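You operate a simulated robot arm through the tools that you are given. There is no shell and no other tool. Be economical: measure what you need, move in short steps, check, and stop when the job is done.

Carry out the task below with a simulated robot arm. There is one attempt and no reset: what you move stays moved.

JOB
Zero the battery tester, then test the blue battery and file it by its reading.
Fine: turn the white knob till the window says READY; contact arm off at the end.

Only the result counts: the job must be done as asked and must still hold three seconds after the hand-in. Knocking over, shifting, dropping, spilling or breaking anything else fails it.

ROBOT AND FRAMES
A 7-joint arm with a two-finger parallel gripper, fixed in place. Base frame: the origin is at the foot of the arm, x ahead of it, y to its left, z up. Readings come in cm, degrees, newtons and seconds.
With the tool pointing down near the work surface it reaches from about 24 to 68 cm from the base axis. Its first joint turns from -66.0 to 66.0 degrees. Payload 2.4 kg.
The TCP is the grasp point between the finger pads, 3 cm short of the fingertips. In the tool frame z runs along the fingers and y along their closing line. Largest opening 9.4 cm; finger width 2.8, thickness 1; the body of the gripper, 5 by 9.6 cm, starts 5.5 cm behind the TCP.
Orientation is that of the tool frame in the base frame, as a unit quaternion [w, x, y, z]. With the fingers straight down and closing along the base's y, the tool's x points along the base's -x, its y along +y and its z along -z.

CONTROLS
- The arm moves only by the tool jog_arm. Its argument "deltas" is a list of rows, each a list of 7 numbers: the gripper command, from -1 (shut) to 1 (fully open), values between in proportion, then the shift along the tool's x, y, z in cm, then the turn, a rotation vector about the tool's x, y, z in degrees. In form: [[grip, tx, ty, tz, ax, ay, az], ...]. A call has 1 to 10 rows; each row shifts and turns the commanded pose from where the row before left it, along the tool's axes as they then stand. A row lasts 0.2 s, in which the tool goes at most 5 cm and 8.6 degrees; a call with a longer step from one row to the next is refused whole, and so is a gripper value outside its range. Where a pose cannot be reached the arm comes as near as it can. A force on the tool above 90 N (or 10 N above the force at the start of the call, whichever is more), or a blocked arm, ends the call early, and 0.2 s more pass. The fingers move at their own pace (about 15.3 cm/s each) and stop on an object; they squeeze with about 42 N. The grip force told is the motor's: it shows also when the fingers shut on nothing. Time passes only in rows, and 0.2 s behind the last, so rows that do not move let the fingers close. It gives the time, the measured TCP pose, the force on the tool (base axes), the opening and the grip force at its end, in the units of the frame above (readings bear some noise).
- Cameras (640 x 400 px; columns grow to the right, rows downward): "scene" is fixed at [3.25, 46.6, 145.44]; the picture's right is [-0.83, -0.56, 0.00], its down [-0.26, 0.38, -0.89] and it looks along [0.50, -0.73, -0.46] (base axes); focal length 363 px, centre (320, 200). "wrist" rides on the gripper at [-3.7, 0, -5.8] in the tool frame; the picture's right is [0.00, -1.00, 0.00], its down [0.97, 0.00, -0.24] and it looks along [0.24, 0.00, 0.97] (tool axes); focal length 218 px, centre (320, 200). There is no depth. A picture from a camera that has moved, and an enlarged one, comes with that camera's place and axes in the base frame and with its lens.
- get_image(camera): a new picture of that camera. The clock stands still meanwhile.
- enlarge(camera, box): a new picture of the part [left, top, right, bottom] of that camera's present view, enlarged. The clock stands still meanwhile.
- sign_off(): hands the job in; it is judged then, once.

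Go step by step. Nothing tells you positions but the pictures and the camera data: compare them with the known pose of the tool, close in by small moves and look again before you grip or let go. The budget is 120 turns and 84 pictures, counting those below and the enlarged ones. Unless the task says otherwise, let go and move clear before handing in, and close with one line.

The tools are called after "Emit:" as name(argument=value, ...) on one line, values as JSON. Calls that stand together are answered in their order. jog_arm: Moves the arm, as the interface text tells. Its arguments: {"type":"object","properties":{"deltas":{"type":"array","items":{"type":"array","items":{"type":"number"}}}},"required":["deltas"]} The other tools are called the same way: get_image (camera) takes a picture; enlarge (camera, box) takes an enlarged picture of a part of a camera's view; sign_off () hands the job in.

At the start:

```text
time_s: 0.0
tool_pos: [36.36, 6.61, 120.02]
tool_rot: [0.0, -0.001, 1.0, 0.001]
ft_force: [-0.3, 0.1, -1.2]
finger_gap: 9.42
grip_force: 0.0
```

scene: 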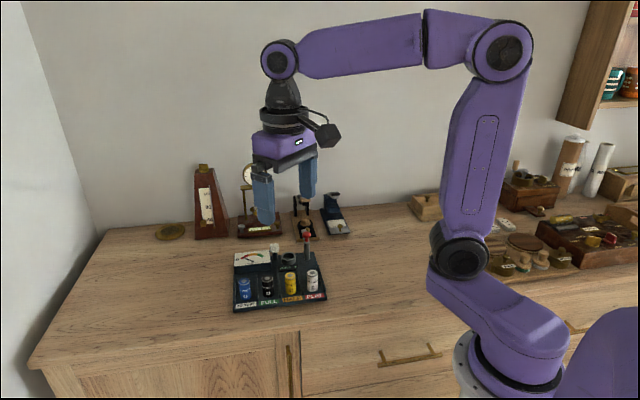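
wrist: 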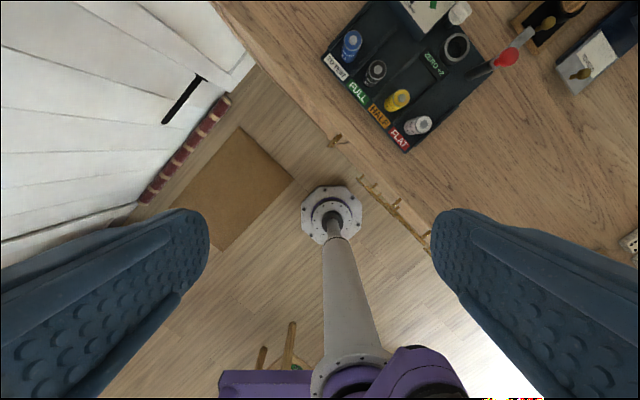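

I see a tester box with a meter, a white knob, a red-tipped lever and batteries in trays (blue, black, yellow, white). I'll look closer.

Emit:
enlarge(camera="scene", box=[220, 220, 340, 320])

Emit:
enlarge(camera="wrist", box=[300, 0, 540, 160])

```text
4.00 times, centred on (280, 270) of scene
camera zoom: at [3.25, 46.6, 145.44], right [-0.83, -0.56, 0.0], down [-0.26, 0.38, -0.89], along [0.5, -0.73, -0.46], focal length 1453 px, centre (480, -80)
```

zoom: 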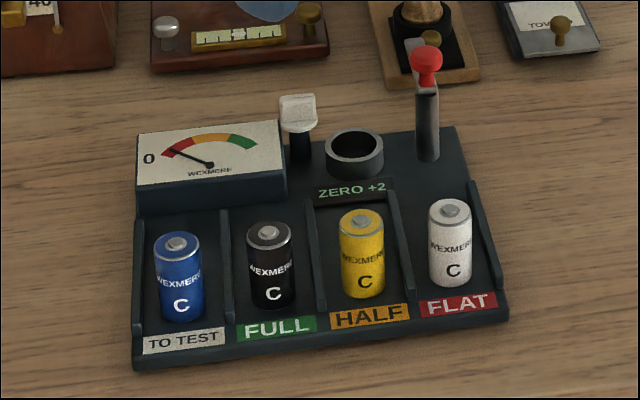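

```text
2.50 times, centred on (420, 80) of wrist
camera zoom: at [40.07, 6.62, 125.72], right [0.0, -1.0, 0.0], down [-0.97, 0.0, 0.24], along [-0.24, 0.0, -0.97], focal length 546 px, centre (70, 500)
```

zoom: 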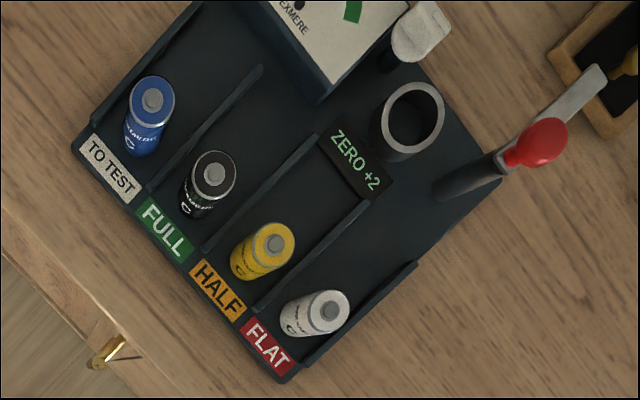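

The tester sits at about 45° around (50,-7). The window says ZERO +2, and the knob is near (58,-13), the cup near (54.7,-14) and the lever near (51,-17). I'll move above it for a closer look.

Emit:
jog_arm(deltas=[[1, -2.7, -2.6, 2, 0, 0, 0], [1, -2.7, -2.6, 2, 0, 0, 0], [1, -2.7, -2.6, 2, 0, 0, 0], [1, -2.7, -2.6, 2, 0, 0, 0], [1, -2.7, -2.6, 2, 0, 0, 0], [1, -2.7, -2.6, 2, 0, 0, 0]])

Emit:
get_image(camera="wrist")

```text
time_s: 1.4
tool_pos: [52.51, -8.95, 107.98]
tool_rot: [0.001, 0.0, 1.0, 0.0]
ft_force: [-0.6, -0.4, 0.4]
finger_gap: 9.42
grip_force: 0.1
```

```text
79 pictures are left
camera wrist: at [56.34, -9.01, 113.72], right [0.0, -1.0, 0.0], down [-0.97, 0.0, 0.24], along [-0.24, 0.0, -0.97], focal length 218 px, centre (320, 200)
```

wrist: 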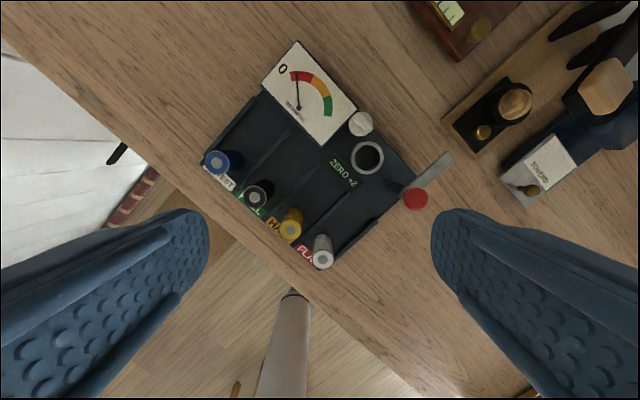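

Emit:
enlarge(camera="wrist", box=[300, 90, 460, 230])

Emit:
enlarge(camera="wrist", box=[190, 40, 360, 280])

Emit:
enlarge(camera="scene", box=[260, 225, 330, 275])

```text
2.86 times, centred on (380, 160) of wrist
camera zoom: at [56.34, -9.01, 113.72], right [0.0, -1.0, 0.0], down [-0.97, 0.0, 0.24], along [-0.24, 0.0, -0.97], focal length 624 px, centre (149, 314)
```

zoom: 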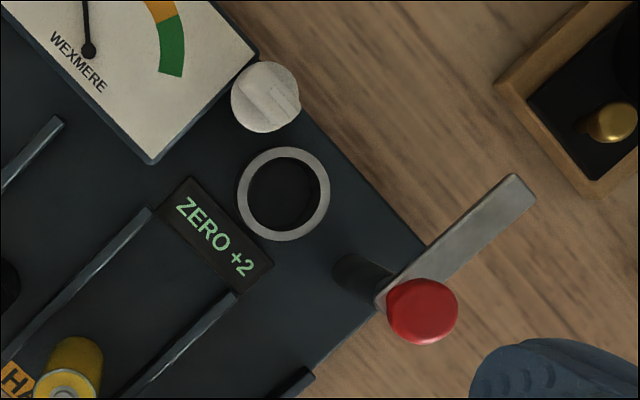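

```text
1.67 times, centred on (275, 160) of wrist
camera zoom: at [56.34, -9.01, 113.72], right [0.0, -1.0, 0.0], down [-0.97, 0.0, 0.24], along [-0.24, 0.0, -0.97], focal length 364 px, centre (395, 267)
```

zoom: 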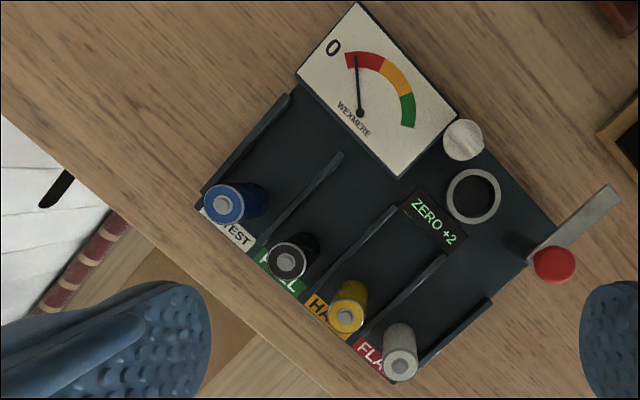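

```text
8.00 times, centred on (295, 250) of scene
camera zoom: at [3.25, 46.6, 145.44], right [-0.83, -0.56, 0.0], down [-0.26, 0.38, -0.89], along [0.5, -0.73, -0.46], focal length 2907 px, centre (520, -200)
```

zoom: 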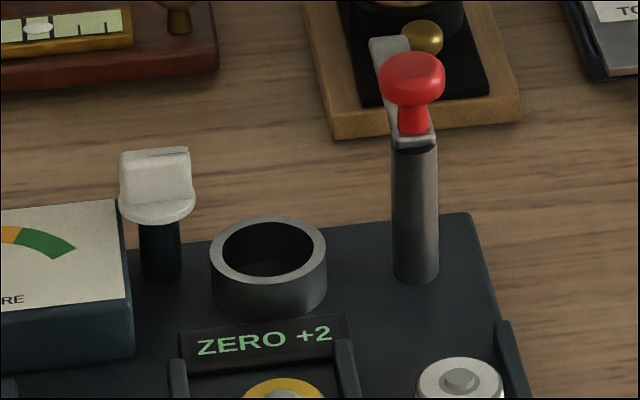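

Emit:
enlarge(camera="wrist", box=[345, 100, 395, 145])

Emit:
enlarge(camera="scene", box=[230, 235, 300, 285])

```text
8.89 times, centred on (370, 122) of wrist
camera zoom: at [56.34, -9.01, 113.72], right [0.0, -1.0, 0.0], down [-0.97, 0.0, 0.24], along [-0.24, 0.0, -0.97], focal length 1940 px, centre (-124, 889)
```

zoom: 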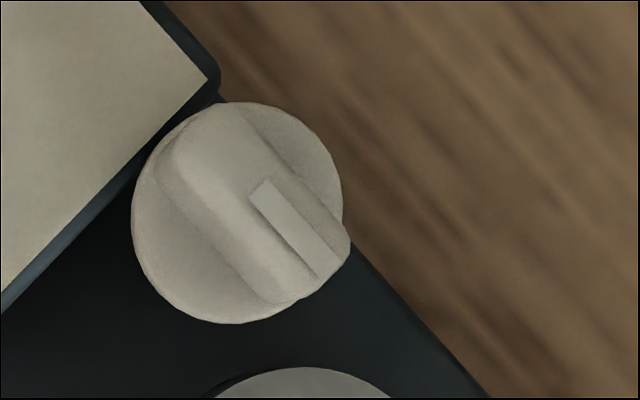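

```text
8.00 times, centred on (265, 260) of scene
camera zoom: at [3.25, 46.6, 145.44], right [-0.83, -0.56, 0.0], down [-0.26, 0.38, -0.89], along [0.5, -0.73, -0.46], focal length 2907 px, centre (760, -280)
```

zoom: 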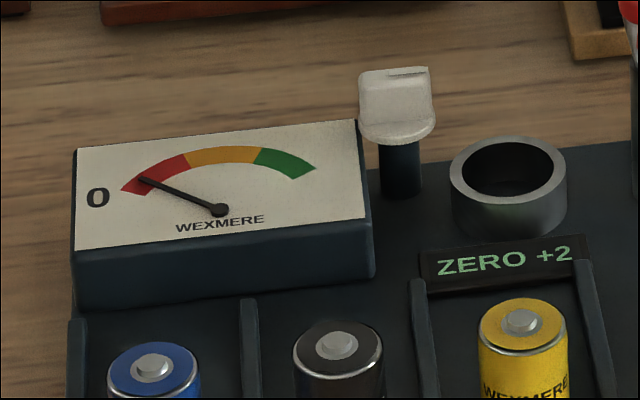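

The knob's wing lies along the tester's row axis, about 45°, at around (58.5,-13.2) with its top near z 90.4. I'll turn the hand 45°, set a partial opening and move over it.

Emit:
jog_arm(deltas=[[0, 0, 0, 0, 0, 0, -7.5], [0, 0, 0, 0, 0, 0, -7.5], [0, 0, 0, 0, 0, 0, -7.5], [0, 0, 0, 0, 0, 0, -7.5], [0, 0, 0, 0, 0, 0, -7.5], [-0.3, 0, 0, 0, 0, 0, -7.5], [-0.3, -0.6, -3.6, 4, 0, 0, 0], [-0.3, -0.64, -3.65, 4, 0, 0, 0], [-0.3, 0, 0, 0, 0, 0, 0]])

Emit:
get_image(camera="wrist")

```text
refused: row 7 steps farther than a row can; nothing moved
```

```text
73 pictures are left
camera wrist: at [56.34, -9.01, 113.72], right [0.0, -1.0, 0.0], down [-0.97, 0.0, 0.24], along [-0.24, 0.0, -0.97], focal length 218 px, centre (320, 200)
```

wrist: 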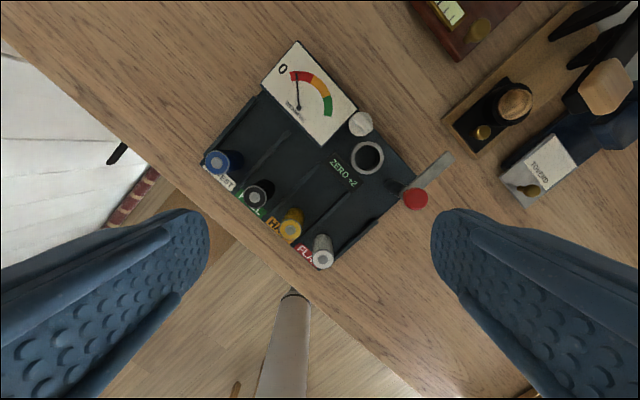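

The step was too long and nothing moved, so I'll repeat it with smaller steps.

Emit:
jog_arm(deltas=[[0, 0, 0, 0, 0, 0, -7.5], [0, 0, 0, 0, 0, 0, -7.5], [0, 0, 0, 0, 0, 0, -7.5], [0, 0, 0, 0, 0, 0, -7.5], [0, 0, 0, 0, 0, 0, -7.5], [-0.3, 0, 0, 0, 0, 0, -7.5], [-0.3, -0.4, -2.4, 2.7, 0, 0, 0], [-0.3, -0.42, -2.4, 2.7, 0, 0, 0], [-0.3, -0.42, -2.45, 2.6, 0, 0, 0]])

Emit:
get_image(camera="wrist")

```text
time_s: 3.4
tool_pos: [58.48, -13.14, 100.15]
tool_rot: [0.0, -0.384, 0.923, 0.0]
ft_force: [-1.0, -0.2, 0.1]
finger_gap: 3.28
grip_force: 0.0
```

```text
72 pictures are left
camera wrist: at [61.06, -10.59, 105.78], right [0.71, -0.71, 0.0], down [-0.69, -0.69, 0.24], along [-0.17, -0.17, -0.97], focal length 218 px, centre (320, 200)
```

wrist: 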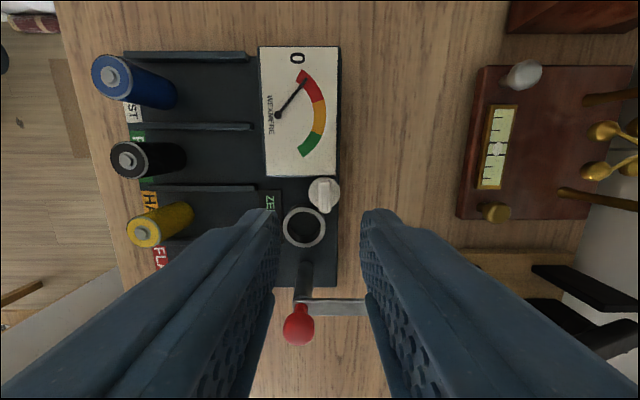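

Emit:
enlarge(camera="wrist", box=[250, 160, 380, 260])

```text
4.00 times, centred on (315, 210) of wrist
camera zoom: at [61.06, -10.59, 105.78], right [0.71, -0.71, 0.0], down [-0.69, -0.69, 0.24], along [-0.17, -0.17, -0.97], focal length 873 px, centre (340, 160)
```

zoom: 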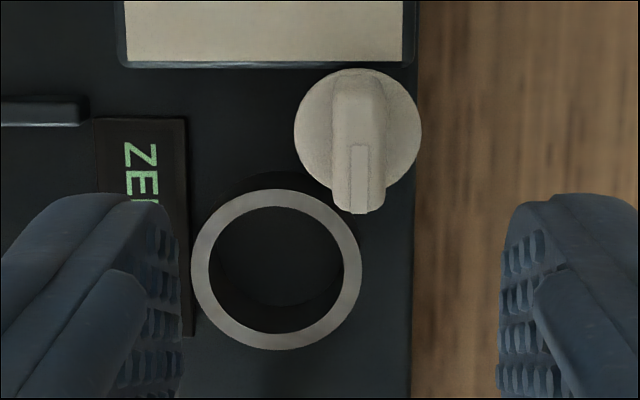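

The hand lines up with the wing. I'll make a small correction and descend partway.

Emit:
jog_arm(deltas=[[-0.4, -0.17, -0.37, 2, 0, 0, 0], [-0.4, 0, 0, 2, 0, 0, 0], [-0.4, 0, 0, 2, 0, 0, 0]])

Emit:
get_image(camera="wrist")

Emit:
enlarge(camera="scene", box=[230, 215, 330, 290])

```text
time_s: 4.2
tool_pos: [58.79, -13.33, 94.01]
tool_rot: [0.0, -0.382, 0.924, 0.0]
ft_force: [0.3, -0.3, 0.5]
finger_gap: 2.84
grip_force: 0.0
```

```text
70 pictures are left
camera wrist: at [61.44, -10.74, 99.68], right [0.71, -0.71, 0.0], down [-0.69, -0.69, 0.24], along [-0.17, -0.17, -0.97], focal length 218 px, centre (320, 200)
```

wrist: 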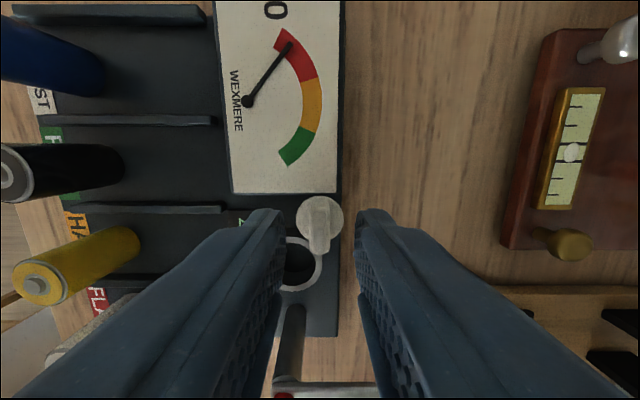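

```text
5.33 times, centred on (280, 252) of scene
camera zoom: at [3.25, 46.6, 145.44], right [-0.83, -0.56, 0.0], down [-0.26, 0.38, -0.89], along [0.5, -0.73, -0.46], focal length 1938 px, centre (533, -80)
```

zoom: 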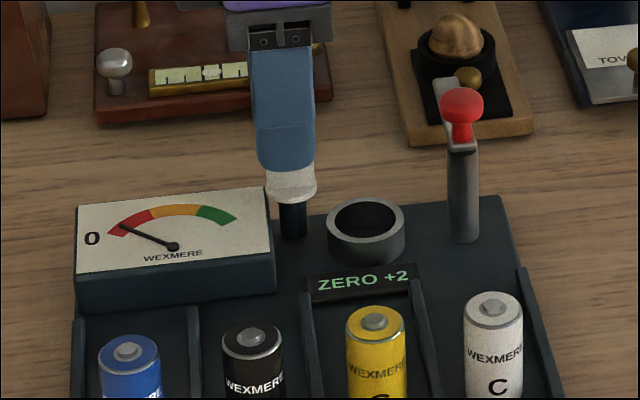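

Nicely straddled. I'll descend 1.4 cm and close on the wing.

Emit:
jog_arm(deltas=[[-0.4, -0.15, 0, 0.7, 0, 0, 0], [-0.4, 0, 0, 0.7, 0, 0, 0], [-1, 0, 0, 0, 0, 0, 0], [-1, 0, 0, 0, 0, 0, 0], [-1, 0, 0, 0, 0, 0, 0]])

Emit:
get_image(camera="wrist")

Emit:
enlarge(camera="scene", box=[230, 215, 330, 290])

```text
time_s: 5.4
tool_pos: [59.02, -13.19, 92.52]
tool_rot: [0.0, -0.383, 0.924, 0.0]
ft_force: [-3.1, 2.3, 5.2]
finger_gap: 0.96
grip_force: 42.0
```

```text
68 pictures are left
camera wrist: at [61.58, -10.63, 98.27], right [0.71, -0.71, 0.0], down [-0.69, -0.69, 0.24], along [-0.17, -0.17, -0.97], focal length 218 px, centre (320, 200)
```

wrist: 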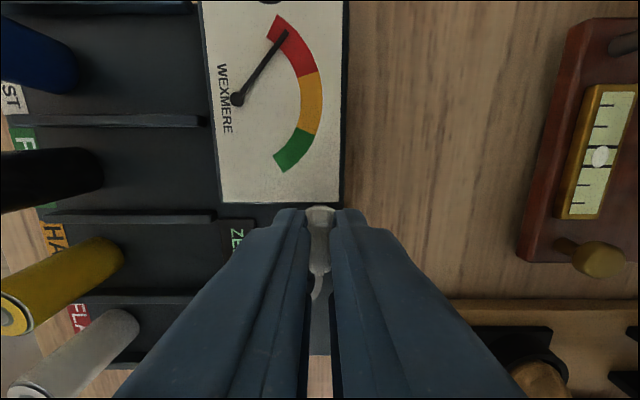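

```text
5.33 times, centred on (280, 252) of scene
camera zoom: at [3.23, 46.61, 145.44], right [-0.83, -0.56, 0.0], down [-0.26, 0.38, -0.89], along [0.5, -0.73, -0.46], focal length 1938 px, centre (533, -80)
```

zoom: 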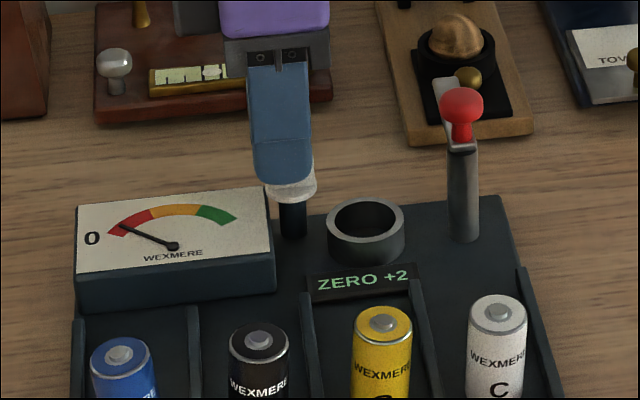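

Emit:
enlarge(camera="scene", box=[220, 220, 340, 320])

```text
4.00 times, centred on (280, 270) of scene
camera zoom: at [3.23, 46.61, 145.44], right [-0.83, -0.56, 0.0], down [-0.26, 0.38, -0.89], along [0.5, -0.73, -0.46], focal length 1453 px, centre (480, -80)
```

zoom: 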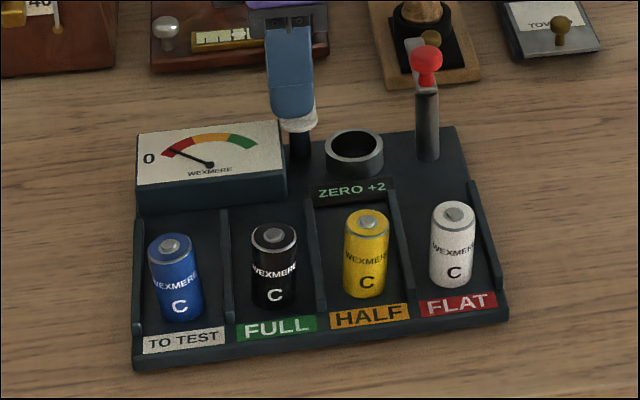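

The batteries look slightly tilted compared with before. I'll wait a moment and check whether they are rocking.

Emit:
jog_arm(deltas=[[-1, 0, 0, 0, 0, 0, 0], [-1, 0, 0, 0, 0, 0, 0]])

Emit:
enlarge(camera="scene", box=[220, 220, 340, 320])

```text
time_s: 6.0
tool_pos: [58.99, -13.2, 92.57]
tool_rot: [0.0, -0.383, 0.924, 0.0]
ft_force: [-2.9, 4.5, 5.1]
finger_gap: 0.96
grip_force: 41.6
```

```text
4.00 times, centred on (280, 270) of scene
camera zoom: at [3.23, 46.62, 145.43], right [-0.83, -0.56, 0.0], down [-0.26, 0.38, -0.89], along [0.5, -0.73, -0.46], focal length 1453 px, centre (480, -80)
```

zoom: 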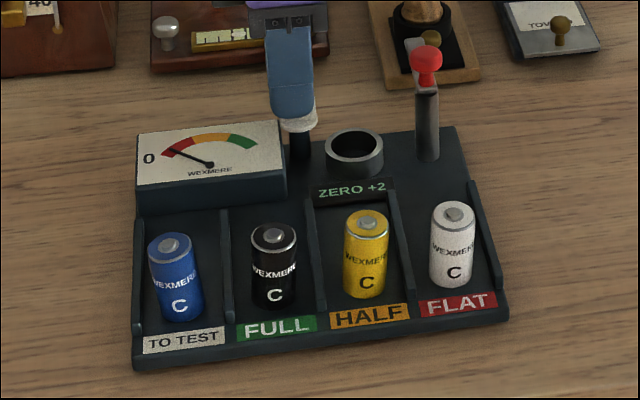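

They are stable, leaning slightly in loose seats. Now I'll turn the knob a little and read the window.

Emit:
jog_arm(deltas=[[-1, 0, 0, 0, 0, 0, -5], [-1, 0, 0, 0, 0, 0, -5], [-1, 0, 0, 0, 0, 0, -5], [-1, 0, 0, 0, 0, 0, 0]])

Emit:
enlarge(camera="scene", box=[220, 220, 340, 320])

```text
time_s: 7.0
tool_pos: [58.92, -13.49, 92.51]
tool_rot: [0.001, -0.5, 0.866, 0.001]
ft_force: [-1.3, 2.7, 0.2]
finger_gap: 0.96
grip_force: 42.0
```

```text
4.00 times, centred on (280, 270) of scene
camera zoom: at [3.26, 46.61, 145.44], right [-0.83, -0.56, 0.0], down [-0.26, 0.38, -0.89], along [0.5, -0.73, -0.46], focal length 1453 px, centre (480, -80)
```

zoom: 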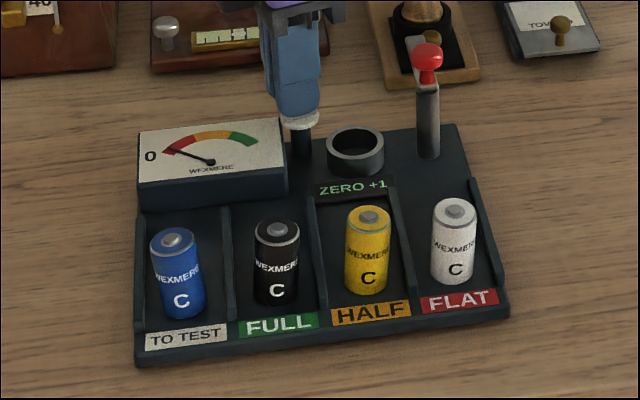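

The window now reads +1, so the direction is right. The tester moved a hair; I'll continue gently.

Emit:
jog_arm(deltas=[[-1, 0, 0, 0, 0, 0, -4], [-1, 0, 0, 0, 0, 0, -4], [-1, 0, 0, 0, 0, 0, -4], [-1, 0, 0, 0, 0, 0, 0]])

Emit:
enlarge(camera="scene", box=[220, 220, 340, 320])

```text
time_s: 8.0
tool_pos: [58.96, -13.41, 92.55]
tool_rot: [0.0, -0.589, 0.808, 0.001]
ft_force: [-2.6, 0.9, -0.3]
finger_gap: 0.94
grip_force: 42.0
```

```text
4.00 times, centred on (280, 270) of scene
camera zoom: at [3.26, 46.6, 145.44], right [-0.83, -0.56, 0.0], down [-0.26, 0.38, -0.89], along [0.5, -0.73, -0.46], focal length 1453 px, centre (480, -80)
```

zoom: 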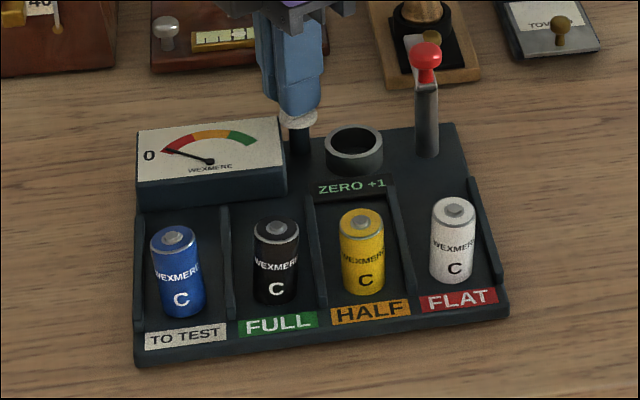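

Emit:
jog_arm(deltas=[[-1, 0, 0, 0, 0, 0, -4], [-1, 0, 0, 0, 0, 0, -4], [-1, 0, 0, 0, 0, 0, 0]])

Emit:
enlarge(camera="scene", box=[220, 220, 340, 320])

```text
time_s: 8.8
tool_pos: [59.04, -13.31, 92.65]
tool_rot: [0.0, -0.643, 0.766, -0.001]
ft_force: [-2.4, 0.5, 0.1]
finger_gap: 0.96
grip_force: 42.1
```

```text
4.00 times, centred on (280, 270) of scene
camera zoom: at [3.26, 46.6, 145.44], right [-0.83, -0.56, 0.0], down [-0.26, 0.38, -0.89], along [0.5, -0.73, -0.46], focal length 1453 px, centre (480, -80)
```

zoom: 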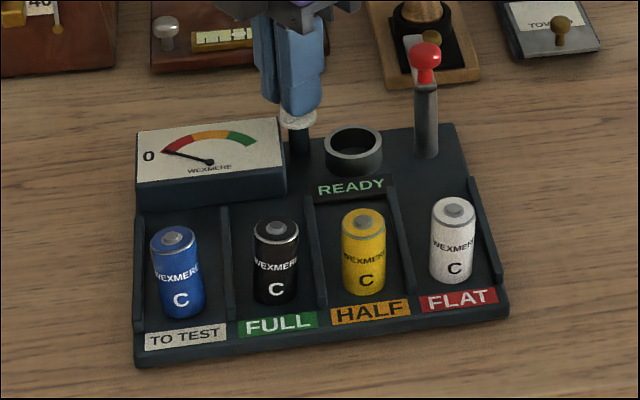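

READY. I'll add a 3° margin, then release by opening a little and lift off.

Emit:
jog_arm(deltas=[[-1, 0, 0, 0, 0, 0, -3], [-1, 0, 0, 0, 0, 0, 0], [-0.8, 0, 0, 0, 0, 0, 0], [-0.5, 0, 0, 0, 0, 0, 0], [-0.4, 0, 0, -1, 0, 0, 0], [-0.4, 0, 0, -3, 0, 0, 0], [-0.4, 0, 0, -3, 0, 0, 0]])

Emit:
enlarge(camera="scene", box=[220, 220, 340, 320])

Emit:
get_image(camera="wrist")

```text
time_s: 10.4
tool_pos: [58.74, -13.23, 99.59]
tool_rot: [0.0, -0.662, 0.749, 0.0]
ft_force: [0.4, -0.8, -0.5]
finger_gap: 2.8
grip_force: 0.0
```

```text
4.00 times, centred on (280, 270) of scene
camera zoom: at [3.25, 46.6, 145.44], right [-0.83, -0.56, 0.0], down [-0.26, 0.38, -0.89], along [0.5, -0.73, -0.46], focal length 1453 px, centre (480, -80)
```

zoom: 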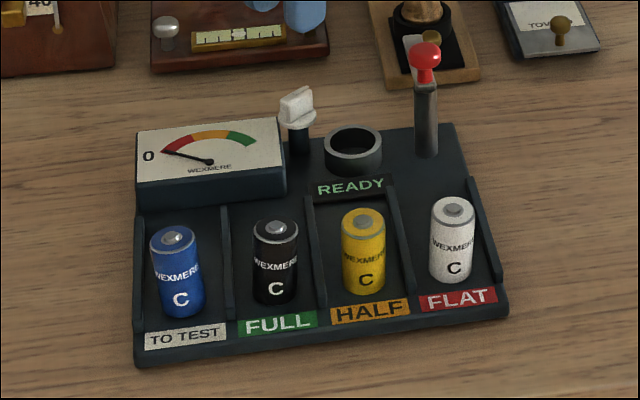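

```text
60 pictures are left
camera wrist: at [59.41, -9.56, 105.26], right [0.99, -0.12, 0.0], down [-0.12, -0.96, 0.24], along [-0.03, -0.24, -0.97], focal length 218 px, centre (320, 200)
```

wrist: 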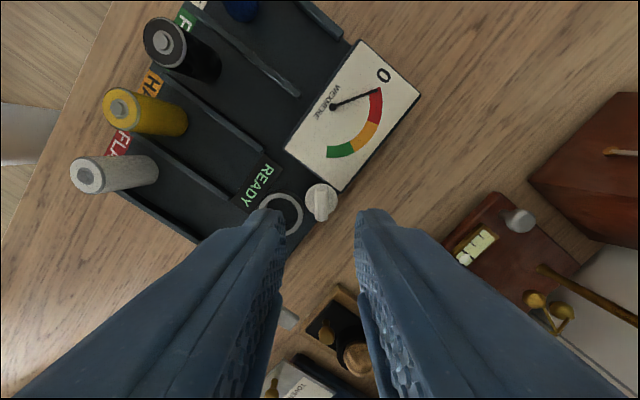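

READY holds after release. I'll turn the hand back to 45° and move above the blue battery.

Emit:
jog_arm(deltas=[[0, 0, 0, -1, 0, 0, 7.6], [0, 0, 0, -1, 0, 0, 7.6], [0, 0, 0, 0, 0, 0, 7.6], [0, 0, 0, 0, 0, 0, 7.6], [0, 0, 0, 0, 0, 0, 7.6], [0, -2, 3.37, 0, 0, 0, 0], [0, -2, 3.37, 0, 0, 0, 0], [0, -2, 3.37, 0, 0, 0, 0], [0, -2.03, 3.35, 0, 0, 0, 0]])

Emit:
get_image(camera="wrist")

```text
time_s: 12.4
tool_pos: [55.06, 1.89, 101.54]
tool_rot: [0.0, -0.382, 0.924, 0.0]
ft_force: [0.8, -0.3, 0.3]
finger_gap: 4.7
grip_force: 0.0
```

```text
59 pictures are left
camera wrist: at [57.79, 4.61, 107.3], right [0.71, -0.71, 0.0], down [-0.69, -0.69, 0.24], along [-0.17, -0.17, -0.97], focal length 218 px, centre (320, 200)
```

wrist: 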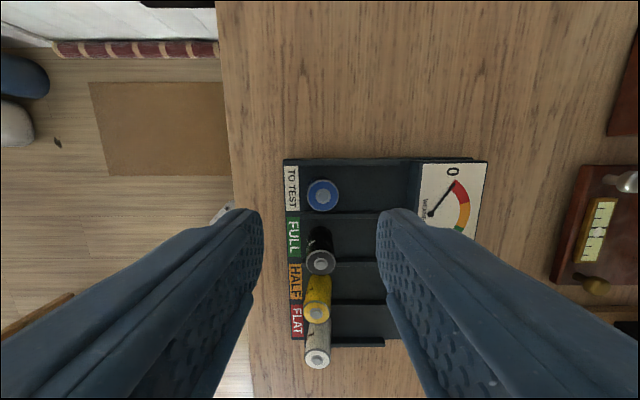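

Emit:
enlarge(camera="wrist", box=[270, 150, 370, 220])

Emit:
enlarge(camera="scene", box=[235, 260, 305, 315])

```text
5.71 times, centred on (320, 185) of wrist
camera zoom: at [57.79, 4.61, 107.3], right [0.71, -0.71, 0.0], down [-0.69, -0.69, 0.24], along [-0.17, -0.17, -0.97], focal length 1247 px, centre (320, 286)
```

zoom: 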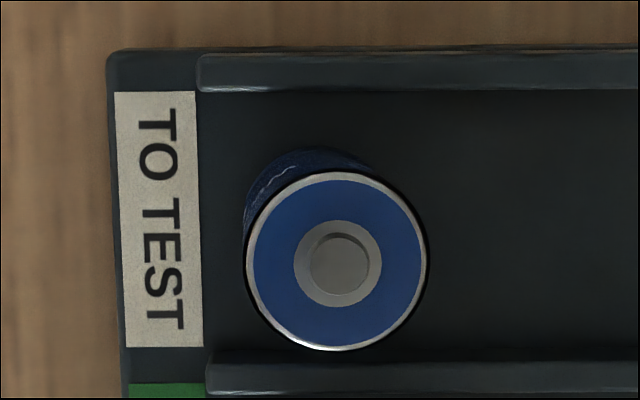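

```text
7.27 times, centred on (270, 288) of scene
camera zoom: at [3.25, 46.6, 145.44], right [-0.83, -0.56, 0.0], down [-0.26, 0.38, -0.89], along [0.5, -0.73, -0.46], focal length 2642 px, centre (684, -436)
```

zoom: 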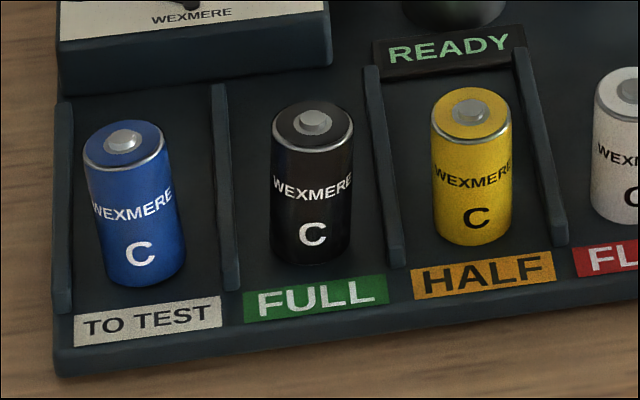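

The blue battery's top is at about (55.37,1.84,90.3). I'll centre on it and go down partway.

Emit:
jog_arm(deltas=[[0, -0.18, -0.25, 2.5, 0, 0, 0], [0, 0, 0, 2.5, 0, 0, 0], [0, 0, 0, 2.0, 0, 0, 0], [0, 0, 0, 0, 0, 0, 0]])

Emit:
get_image(camera="wrist")

Emit:
enlarge(camera="scene", box=[235, 260, 305, 315])

```text
time_s: 13.4
tool_pos: [55.37, 1.94, 94.53]
tool_rot: [0.0, -0.382, 0.924, 0.0]
ft_force: [0.1, -0.8, 0.0]
finger_gap: 4.7
grip_force: 0.0
```

```text
56 pictures are left
camera wrist: at [58.02, 4.49, 100.46], right [0.71, -0.71, 0.0], down [-0.69, -0.69, 0.24], along [-0.17, -0.17, -0.97], focal length 218 px, centre (320, 200)
```

wrist: 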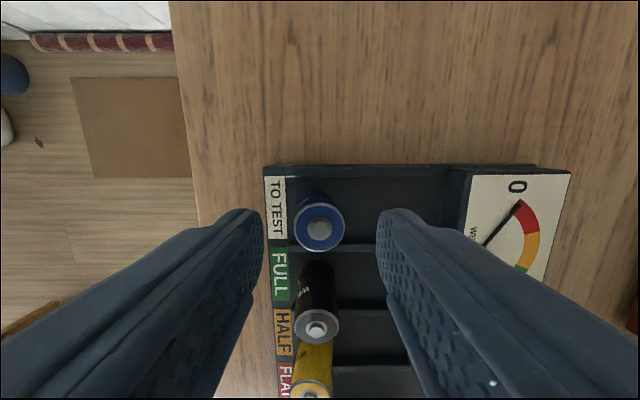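

```text
7.27 times, centred on (270, 288) of scene
camera zoom: at [3.25, 46.6, 145.44], right [-0.83, -0.56, 0.0], down [-0.26, 0.38, -0.89], along [0.5, -0.73, -0.46], focal length 2642 px, centre (684, -436)
```

zoom: 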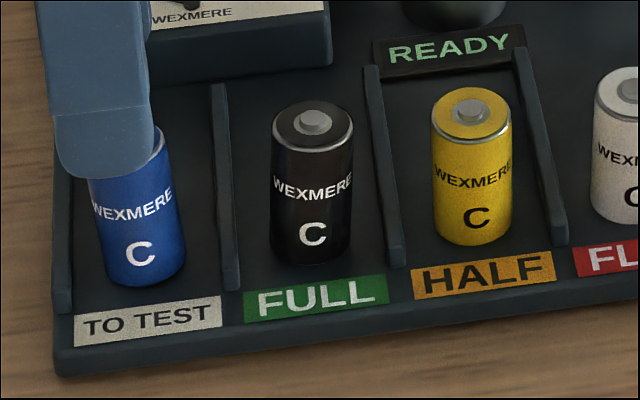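

The battery leans about 5° along the row. I'll tilt the hand to match it, descend and grip.

Emit:
jog_arm(deltas=[[0, -0.4, -0.07, 0, 0, 5, 0], [0, 0, 0, 1.0, 0, 0, 0], [0, 0, 0, 1.0, 0, 0, 0], [0, 0, 0, 1.0, 0, 0, 0], [0, 0, 0, 0, 0, 0, 0]])

Emit:
get_image(camera="wrist")

Emit:
enlarge(camera="scene", box=[235, 260, 305, 315])

```text
time_s: 14.6
tool_pos: [55.6, 1.93, 91.59]
tool_rot: [-0.041, -0.382, 0.923, -0.017]
ft_force: [1.2, 0.0, -0.4]
finger_gap: 4.72
grip_force: 0.1
```

```text
54 pictures are left
camera wrist: at [58.52, 4.85, 96.93], right [0.71, -0.71, 0.0], down [-0.67, -0.67, 0.32], along [-0.23, -0.23, -0.95], focal length 218 px, centre (320, 200)
```

wrist: 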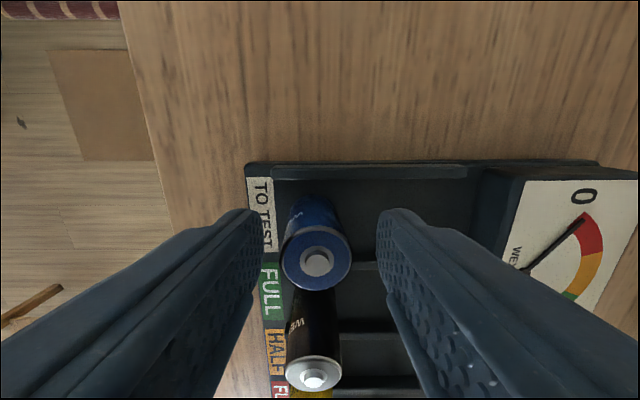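

```text
7.27 times, centred on (270, 288) of scene
camera zoom: at [3.25, 46.6, 145.44], right [-0.83, -0.56, 0.0], down [-0.26, 0.38, -0.89], along [0.5, -0.73, -0.46], focal length 2642 px, centre (684, -436)
```

zoom: 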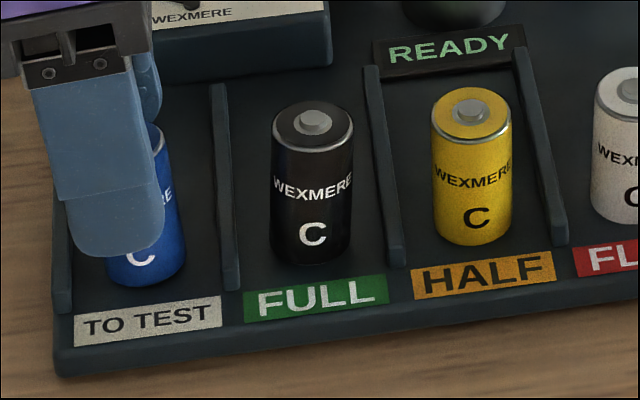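

Emit:
jog_arm(deltas=[[0, 0.25, -0.1, 0, 0, 0, 0], [-0.2, 0, 0, 0, 0, 0, 0], [-0.4, 0, 0, 0, 0, 0, 0], [-0.6, 0, 0, 0, 0, 0, 0], [-1, 0, 0, 0, 0, 0, 0], [-1, 0, 0, 0, 0, 0, 0]])

Emit:
get_image(camera="wrist")

Emit:
enlarge(camera="scene", box=[220, 220, 340, 320])

```text
time_s: 16.0
tool_pos: [55.49, 1.75, 91.68]
tool_rot: [-0.04, -0.382, 0.923, -0.016]
ft_force: [-0.7, -0.7, 2.3]
finger_gap: 2.48
grip_force: 41.5
```

```text
52 pictures are left
camera wrist: at [58.48, 4.61, 97.03], right [0.71, -0.71, 0.0], down [-0.67, -0.67, 0.32], along [-0.23, -0.23, -0.95], focal length 218 px, centre (320, 200)
```

wrist: 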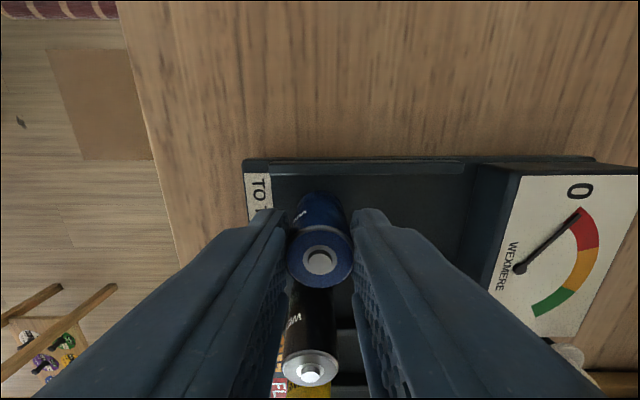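

```text
4.00 times, centred on (280, 270) of scene
camera zoom: at [3.25, 46.6, 145.44], right [-0.83, -0.56, 0.0], down [-0.26, 0.38, -0.89], along [0.5, -0.73, -0.46], focal length 1453 px, centre (480, -80)
```

zoom: 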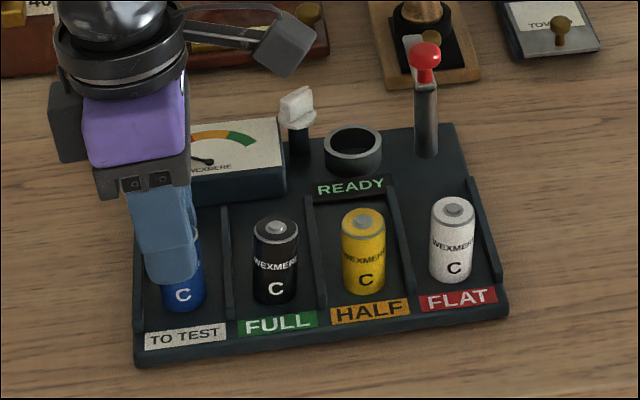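

Gripped, at 2.48 cm. I'll lift straight up, then untilt.

Emit:
jog_arm(deltas=[[-1, 0, 0, -1.0, 0, 0, 0], [-1, 0, 0, -2.5, 0, 0, 0], [-1, 0, 0, -3, 0, 0, 0], [-1, 0, 0, -2.5, 0, -5, 0], [-1, 0, 0, 0, 0, 0, 0]])

Emit:
get_image(camera="wrist")

Emit:
get_image(camera="scene")

```text
time_s: 17.2
tool_pos: [56.03, 2.22, 100.6]
tool_rot: [0.0, -0.382, 0.924, 0.0]
ft_force: [0.2, 0.0, -0.7]
finger_gap: 2.44
grip_force: 42.1
```

```text
50 pictures are left
camera wrist: at [58.72, 4.8, 106.26], right [0.71, -0.71, 0.0], down [-0.69, -0.69, 0.24], along [-0.17, -0.17, -0.97], focal length 218 px, centre (320, 200)
```

wrist: 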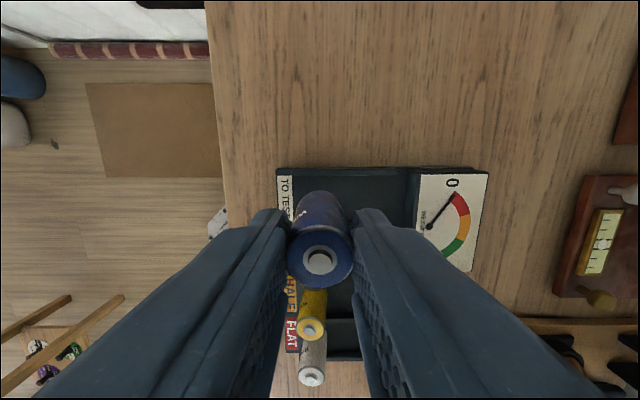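

```text
49 pictures are left
```

scene: 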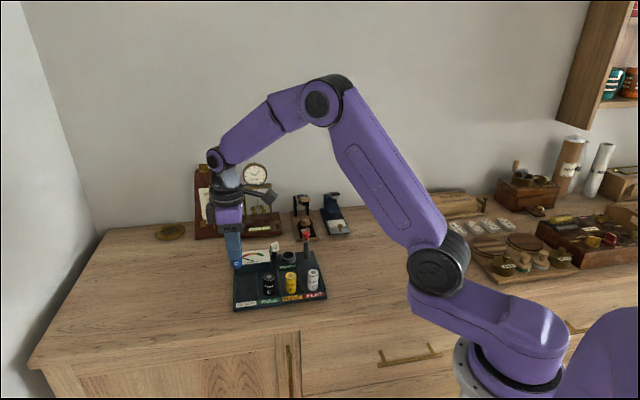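

Emit:
enlarge(camera="scene", box=[205, 220, 275, 275])

Emit:
enlarge(camera="wrist", box=[270, 180, 370, 300])

```text
7.27 times, centred on (240, 248) of scene
camera zoom: at [3.25, 46.6, 145.44], right [-0.83, -0.56, 0.0], down [-0.26, 0.38, -0.89], along [0.5, -0.73, -0.46], focal length 2642 px, centre (902, -146)
```

zoom: 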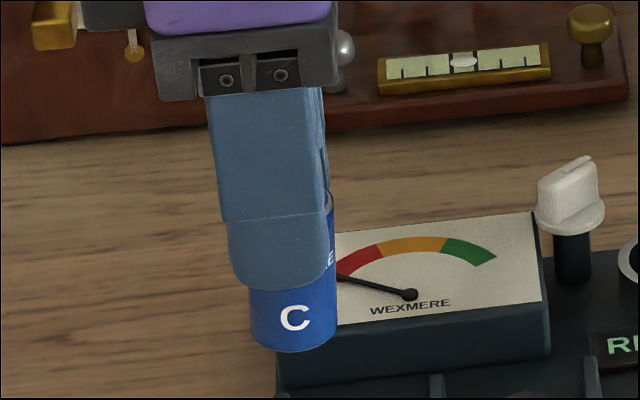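

```text
3.33 times, centred on (320, 240) of wrist
camera zoom: at [58.72, 4.8, 106.26], right [0.71, -0.71, 0.0], down [-0.69, -0.69, 0.24], along [-0.17, -0.17, -0.97], focal length 728 px, centre (320, 67)
```

zoom: 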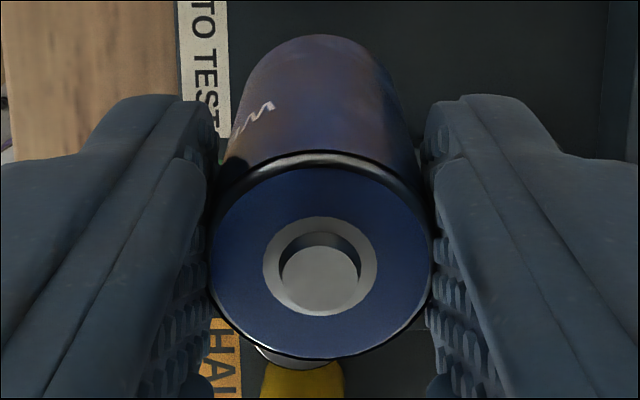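

The battery now sits about 5–6° off in the hand, so it was upright when gripped. I'll correct that with a tilt before inserting. First I'll move to a spot where the wrist camera can see the cup.

Emit:
jog_arm(deltas=[[-1, 0, 0, -3.4, 0, 0, 0], [-1, 3.48, -2.24, 0, 0, 0, 0], [-1, 3.48, -2.24, 0, 0, 0, 0], [-1, 3.48, -2.24, 0, 0, 0, 0], [-1, 3.48, -2.24, 0, 0, 0, 0], [-1, 3.48, -2.24, 0, 0, 5.5, 0], [-1, 0, 0, 0, 0, 0, 0]])

Emit:
get_image(camera="wrist")

Emit:
enlarge(camera="scene", box=[240, 190, 340, 270])

```text
time_s: 18.8
tool_pos: [51.55, -17.95, 103.9]
tool_rot: [-0.045, -0.382, 0.923, -0.019]
ft_force: [-0.6, 0.5, -1.1]
finger_gap: 2.43
grip_force: 42.2
```

```text
46 pictures are left
camera wrist: at [54.64, -14.93, 109.23], right [0.71, -0.71, 0.0], down [-0.67, -0.67, 0.33], along [-0.24, -0.23, -0.94], focal length 218 px, centre (320, 200)
```

wrist: 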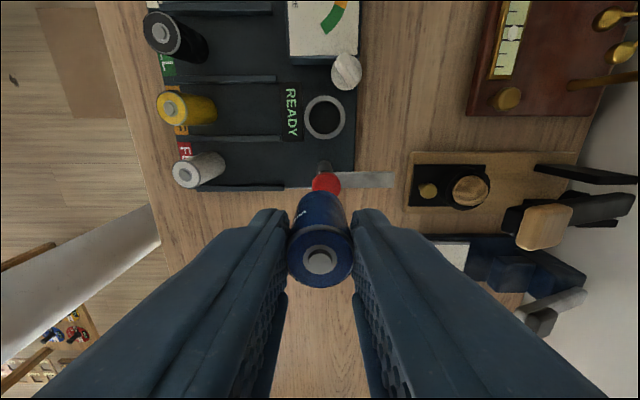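

```text
5.00 times, centred on (290, 230) of scene
camera zoom: at [3.25, 46.6, 145.44], right [-0.83, -0.56, 0.0], down [-0.26, 0.38, -0.89], along [0.5, -0.73, -0.46], focal length 1817 px, centre (470, 50)
```

zoom: 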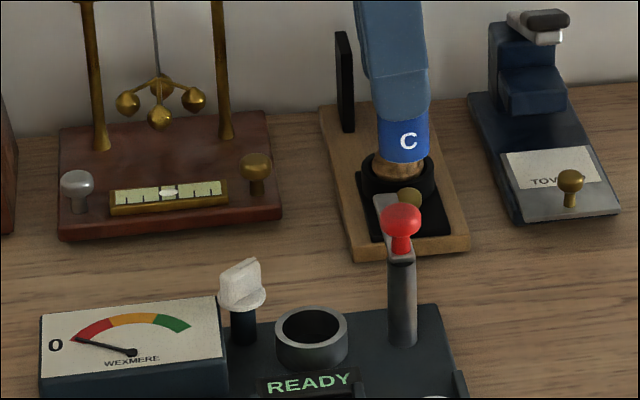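

Emit:
enlarge(camera="wrist", box=[270, 60, 400, 220])

```text
2.50 times, centred on (335, 140) of wrist
camera zoom: at [54.64, -14.93, 109.23], right [0.71, -0.71, 0.0], down [-0.67, -0.67, 0.33], along [-0.24, -0.23, -0.94], focal length 546 px, centre (282, 350)
```

zoom: 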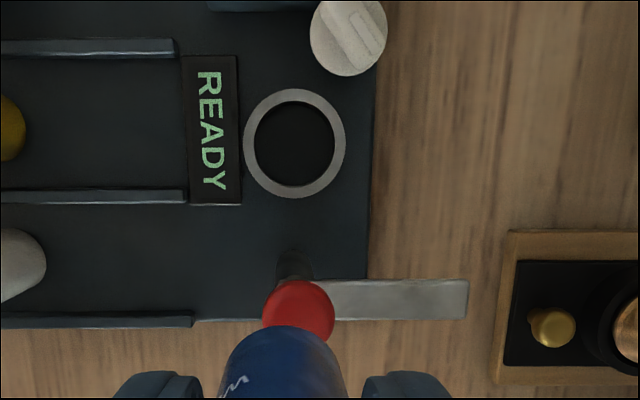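

The cup is at about (55.3,-14.9). I'll move the battery over it, stopping just above the rim.

Emit:
jog_arm(deltas=[[-1, -3.05, -0.25, 0, 0, 0, 0], [-1, -3.05, -0.25, 0, 0, 0, 0], [-1, 0, 0, 3, 0, 0, 0], [-1, 0, 0, 3, 0, 0, 0], [-1, 0, 0, 1.6, 0, 0, 0], [-1, 0, 0, 0, 0, 0, 0]])

Emit:
get_image(camera="wrist")

Emit:
enlarge(camera="scene", box=[250, 215, 330, 275])

```text
time_s: 20.2
tool_pos: [55.88, -14.38, 95.76]
tool_rot: [-0.044, -0.381, 0.923, -0.019]
ft_force: [-0.4, 0.8, -0.7]
finger_gap: 2.46
grip_force: 42.1
```

```text
43 pictures are left
camera wrist: at [58.81, -11.45, 101.08], right [0.71, -0.71, 0.0], down [-0.67, -0.67, 0.33], along [-0.23, -0.23, -0.94], focal length 218 px, centre (320, 200)
```

wrist: 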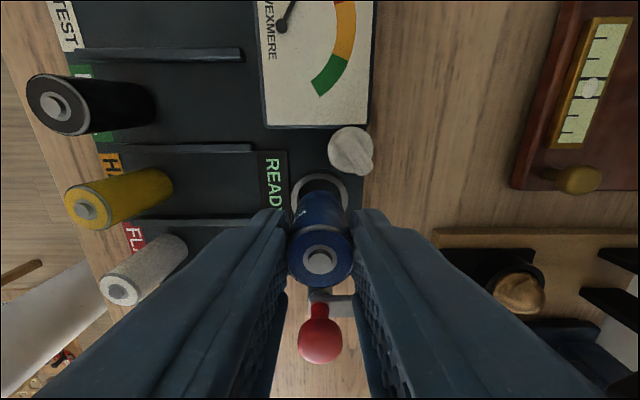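

```text
6.67 times, centred on (290, 245) of scene
camera zoom: at [3.25, 46.6, 145.44], right [-0.83, -0.56, 0.0], down [-0.26, 0.38, -0.89], along [0.5, -0.73, -0.46], focal length 2422 px, centre (520, -100)
```

zoom: 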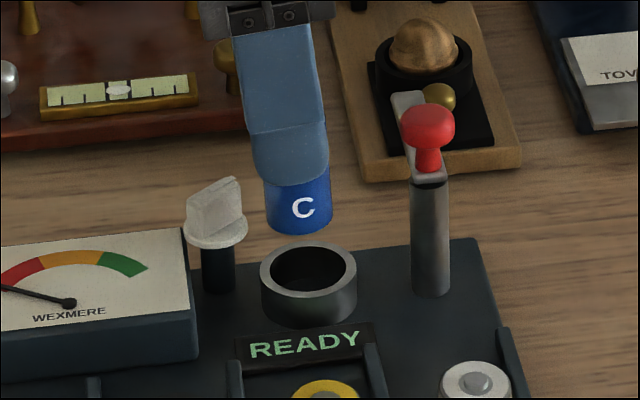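

The battery is nearly centred, needing about 0.2 cm further along +tx, which the tilted descent provides. I'll go down 2.2 and look.

Emit:
jog_arm(deltas=[[-1, 0, 0, 1, 0, 0, 0], [-1, 0, 0, 1.0, 0, 0, 0], [-1, 0, 0, 0, 0, 0, 0]])

Emit:
enlarge(camera="wrist", box=[260, 140, 380, 300])

Emit:
enlarge(camera="scene", box=[250, 215, 330, 275])

```text
time_s: 21.0
tool_pos: [55.61, -14.68, 93.82]
tool_rot: [-0.045, -0.381, 0.923, -0.017]
ft_force: [-1.0, 0.0, -0.6]
finger_gap: 2.46
grip_force: 41.9
```

```text
2.50 times, centred on (320, 220) of wrist
camera zoom: at [58.63, -11.59, 99.15], right [0.71, -0.71, 0.0], down [-0.67, -0.67, 0.33], along [-0.24, -0.23, -0.94], focal length 546 px, centre (320, 150)
```

zoom: 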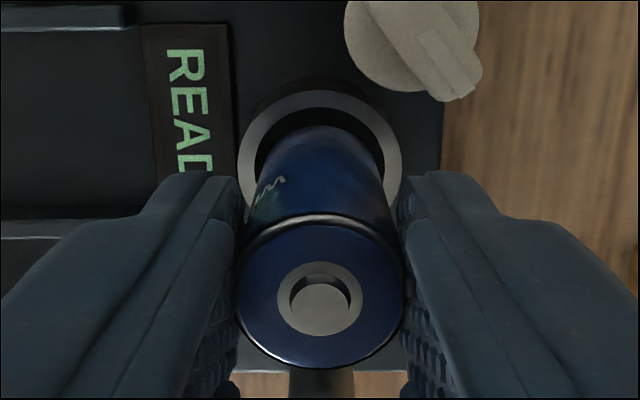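

```text
6.67 times, centred on (290, 245) of scene
camera zoom: at [3.25, 46.6, 145.44], right [-0.83, -0.56, 0.0], down [-0.26, 0.38, -0.89], along [0.5, -0.73, -0.46], focal length 2422 px, centre (520, -100)
```

zoom: 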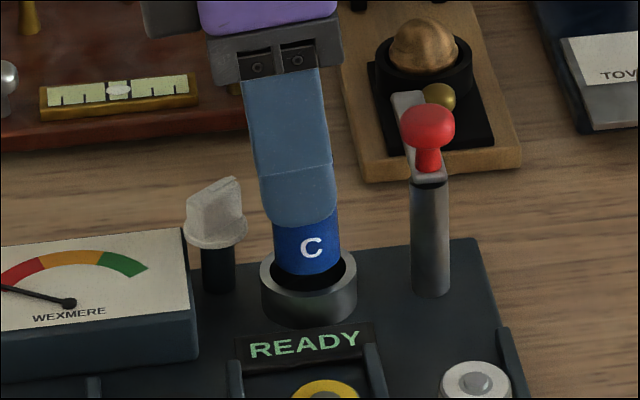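

Well centred over the cup. I'll lower it in with small steps.

Emit:
jog_arm(deltas=[[-1, -0.05, 0, 0.5, 0, 0, 0], [-1, -0.05, 0, 0.5, 0, 0, 0], [-1, -0.05, 0, 0.5, 0, 0, 0], [-1, 0, 0, 0, 0, 0, 0]])

Emit:
enlarge(camera="scene", box=[250, 215, 330, 275])

```text
time_s: 22.0
tool_pos: [55.73, -14.73, 92.31]
tool_rot: [-0.044, -0.383, 0.923, -0.018]
ft_force: [-0.1, -0.2, -0.1]
finger_gap: 2.45
grip_force: 41.9
```

```text
6.67 times, centred on (290, 245) of scene
camera zoom: at [3.25, 46.6, 145.44], right [-0.83, -0.56, 0.0], down [-0.26, 0.38, -0.89], along [0.5, -0.73, -0.46], focal length 2422 px, centre (520, -100)
```

zoom: 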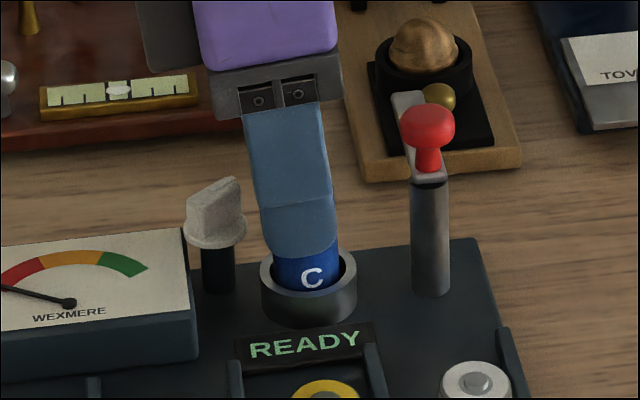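

It is entering cleanly. I'll go lower in small steps until it seats.

Emit:
jog_arm(deltas=[[-1, -0.03, 0, 0.3, 0, 0, 0], [-1, -0.02, 0, 0.2, 0, 0, 0], [-1, -0.01, 0, 0.15, 0, 0, 0], [-1, 0, 0, 0, 0, 0, 0]])

Emit:
enlarge(camera="scene", box=[250, 215, 330, 275])

```text
time_s: 23.0
tool_pos: [55.68, -14.63, 91.67]
tool_rot: [-0.044, -0.382, 0.923, -0.019]
ft_force: [0.0, -0.1, -0.6]
finger_gap: 2.46
grip_force: 42.2
```

```text
6.67 times, centred on (290, 245) of scene
camera zoom: at [3.25, 46.6, 145.44], right [-0.83, -0.56, 0.0], down [-0.26, 0.38, -0.89], along [0.5, -0.73, -0.46], focal length 2422 px, centre (520, -100)
```

zoom: 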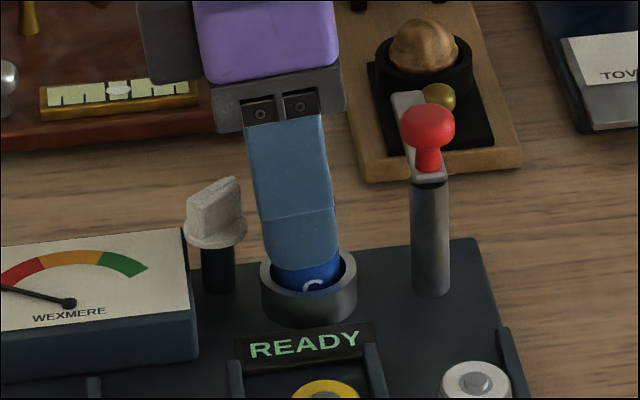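

Emit:
jog_arm(deltas=[[-1, -0.01, 0, 0.15, 0, 0, 0], [-1, -0.01, 0, 0.15, 0, 0, 0], [-1, 0, 0, 0, 0, 0, 0]])

Emit:
enlarge(camera="scene", box=[250, 215, 330, 275])

```text
time_s: 23.8
tool_pos: [55.69, -14.73, 91.68]
tool_rot: [-0.042, -0.382, 0.923, -0.02]
ft_force: [-7.9, 4.0, 34.6]
finger_gap: 2.42
grip_force: 41.9
```

```text
6.67 times, centred on (290, 245) of scene
camera zoom: at [3.16, 46.63, 145.43], right [-0.83, -0.56, 0.0], down [-0.26, 0.38, -0.89], along [0.5, -0.73, -0.46], focal length 2422 px, centre (520, -100)
```

zoom: 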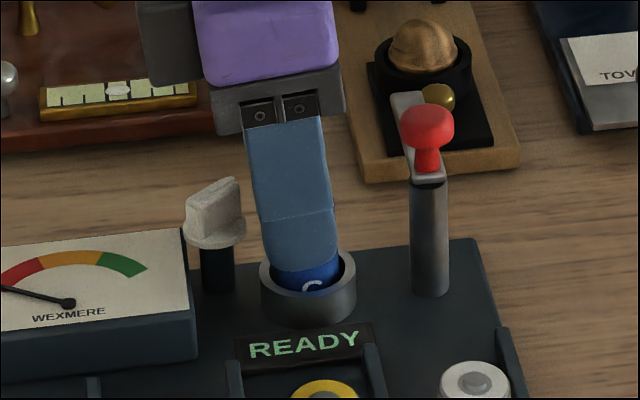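

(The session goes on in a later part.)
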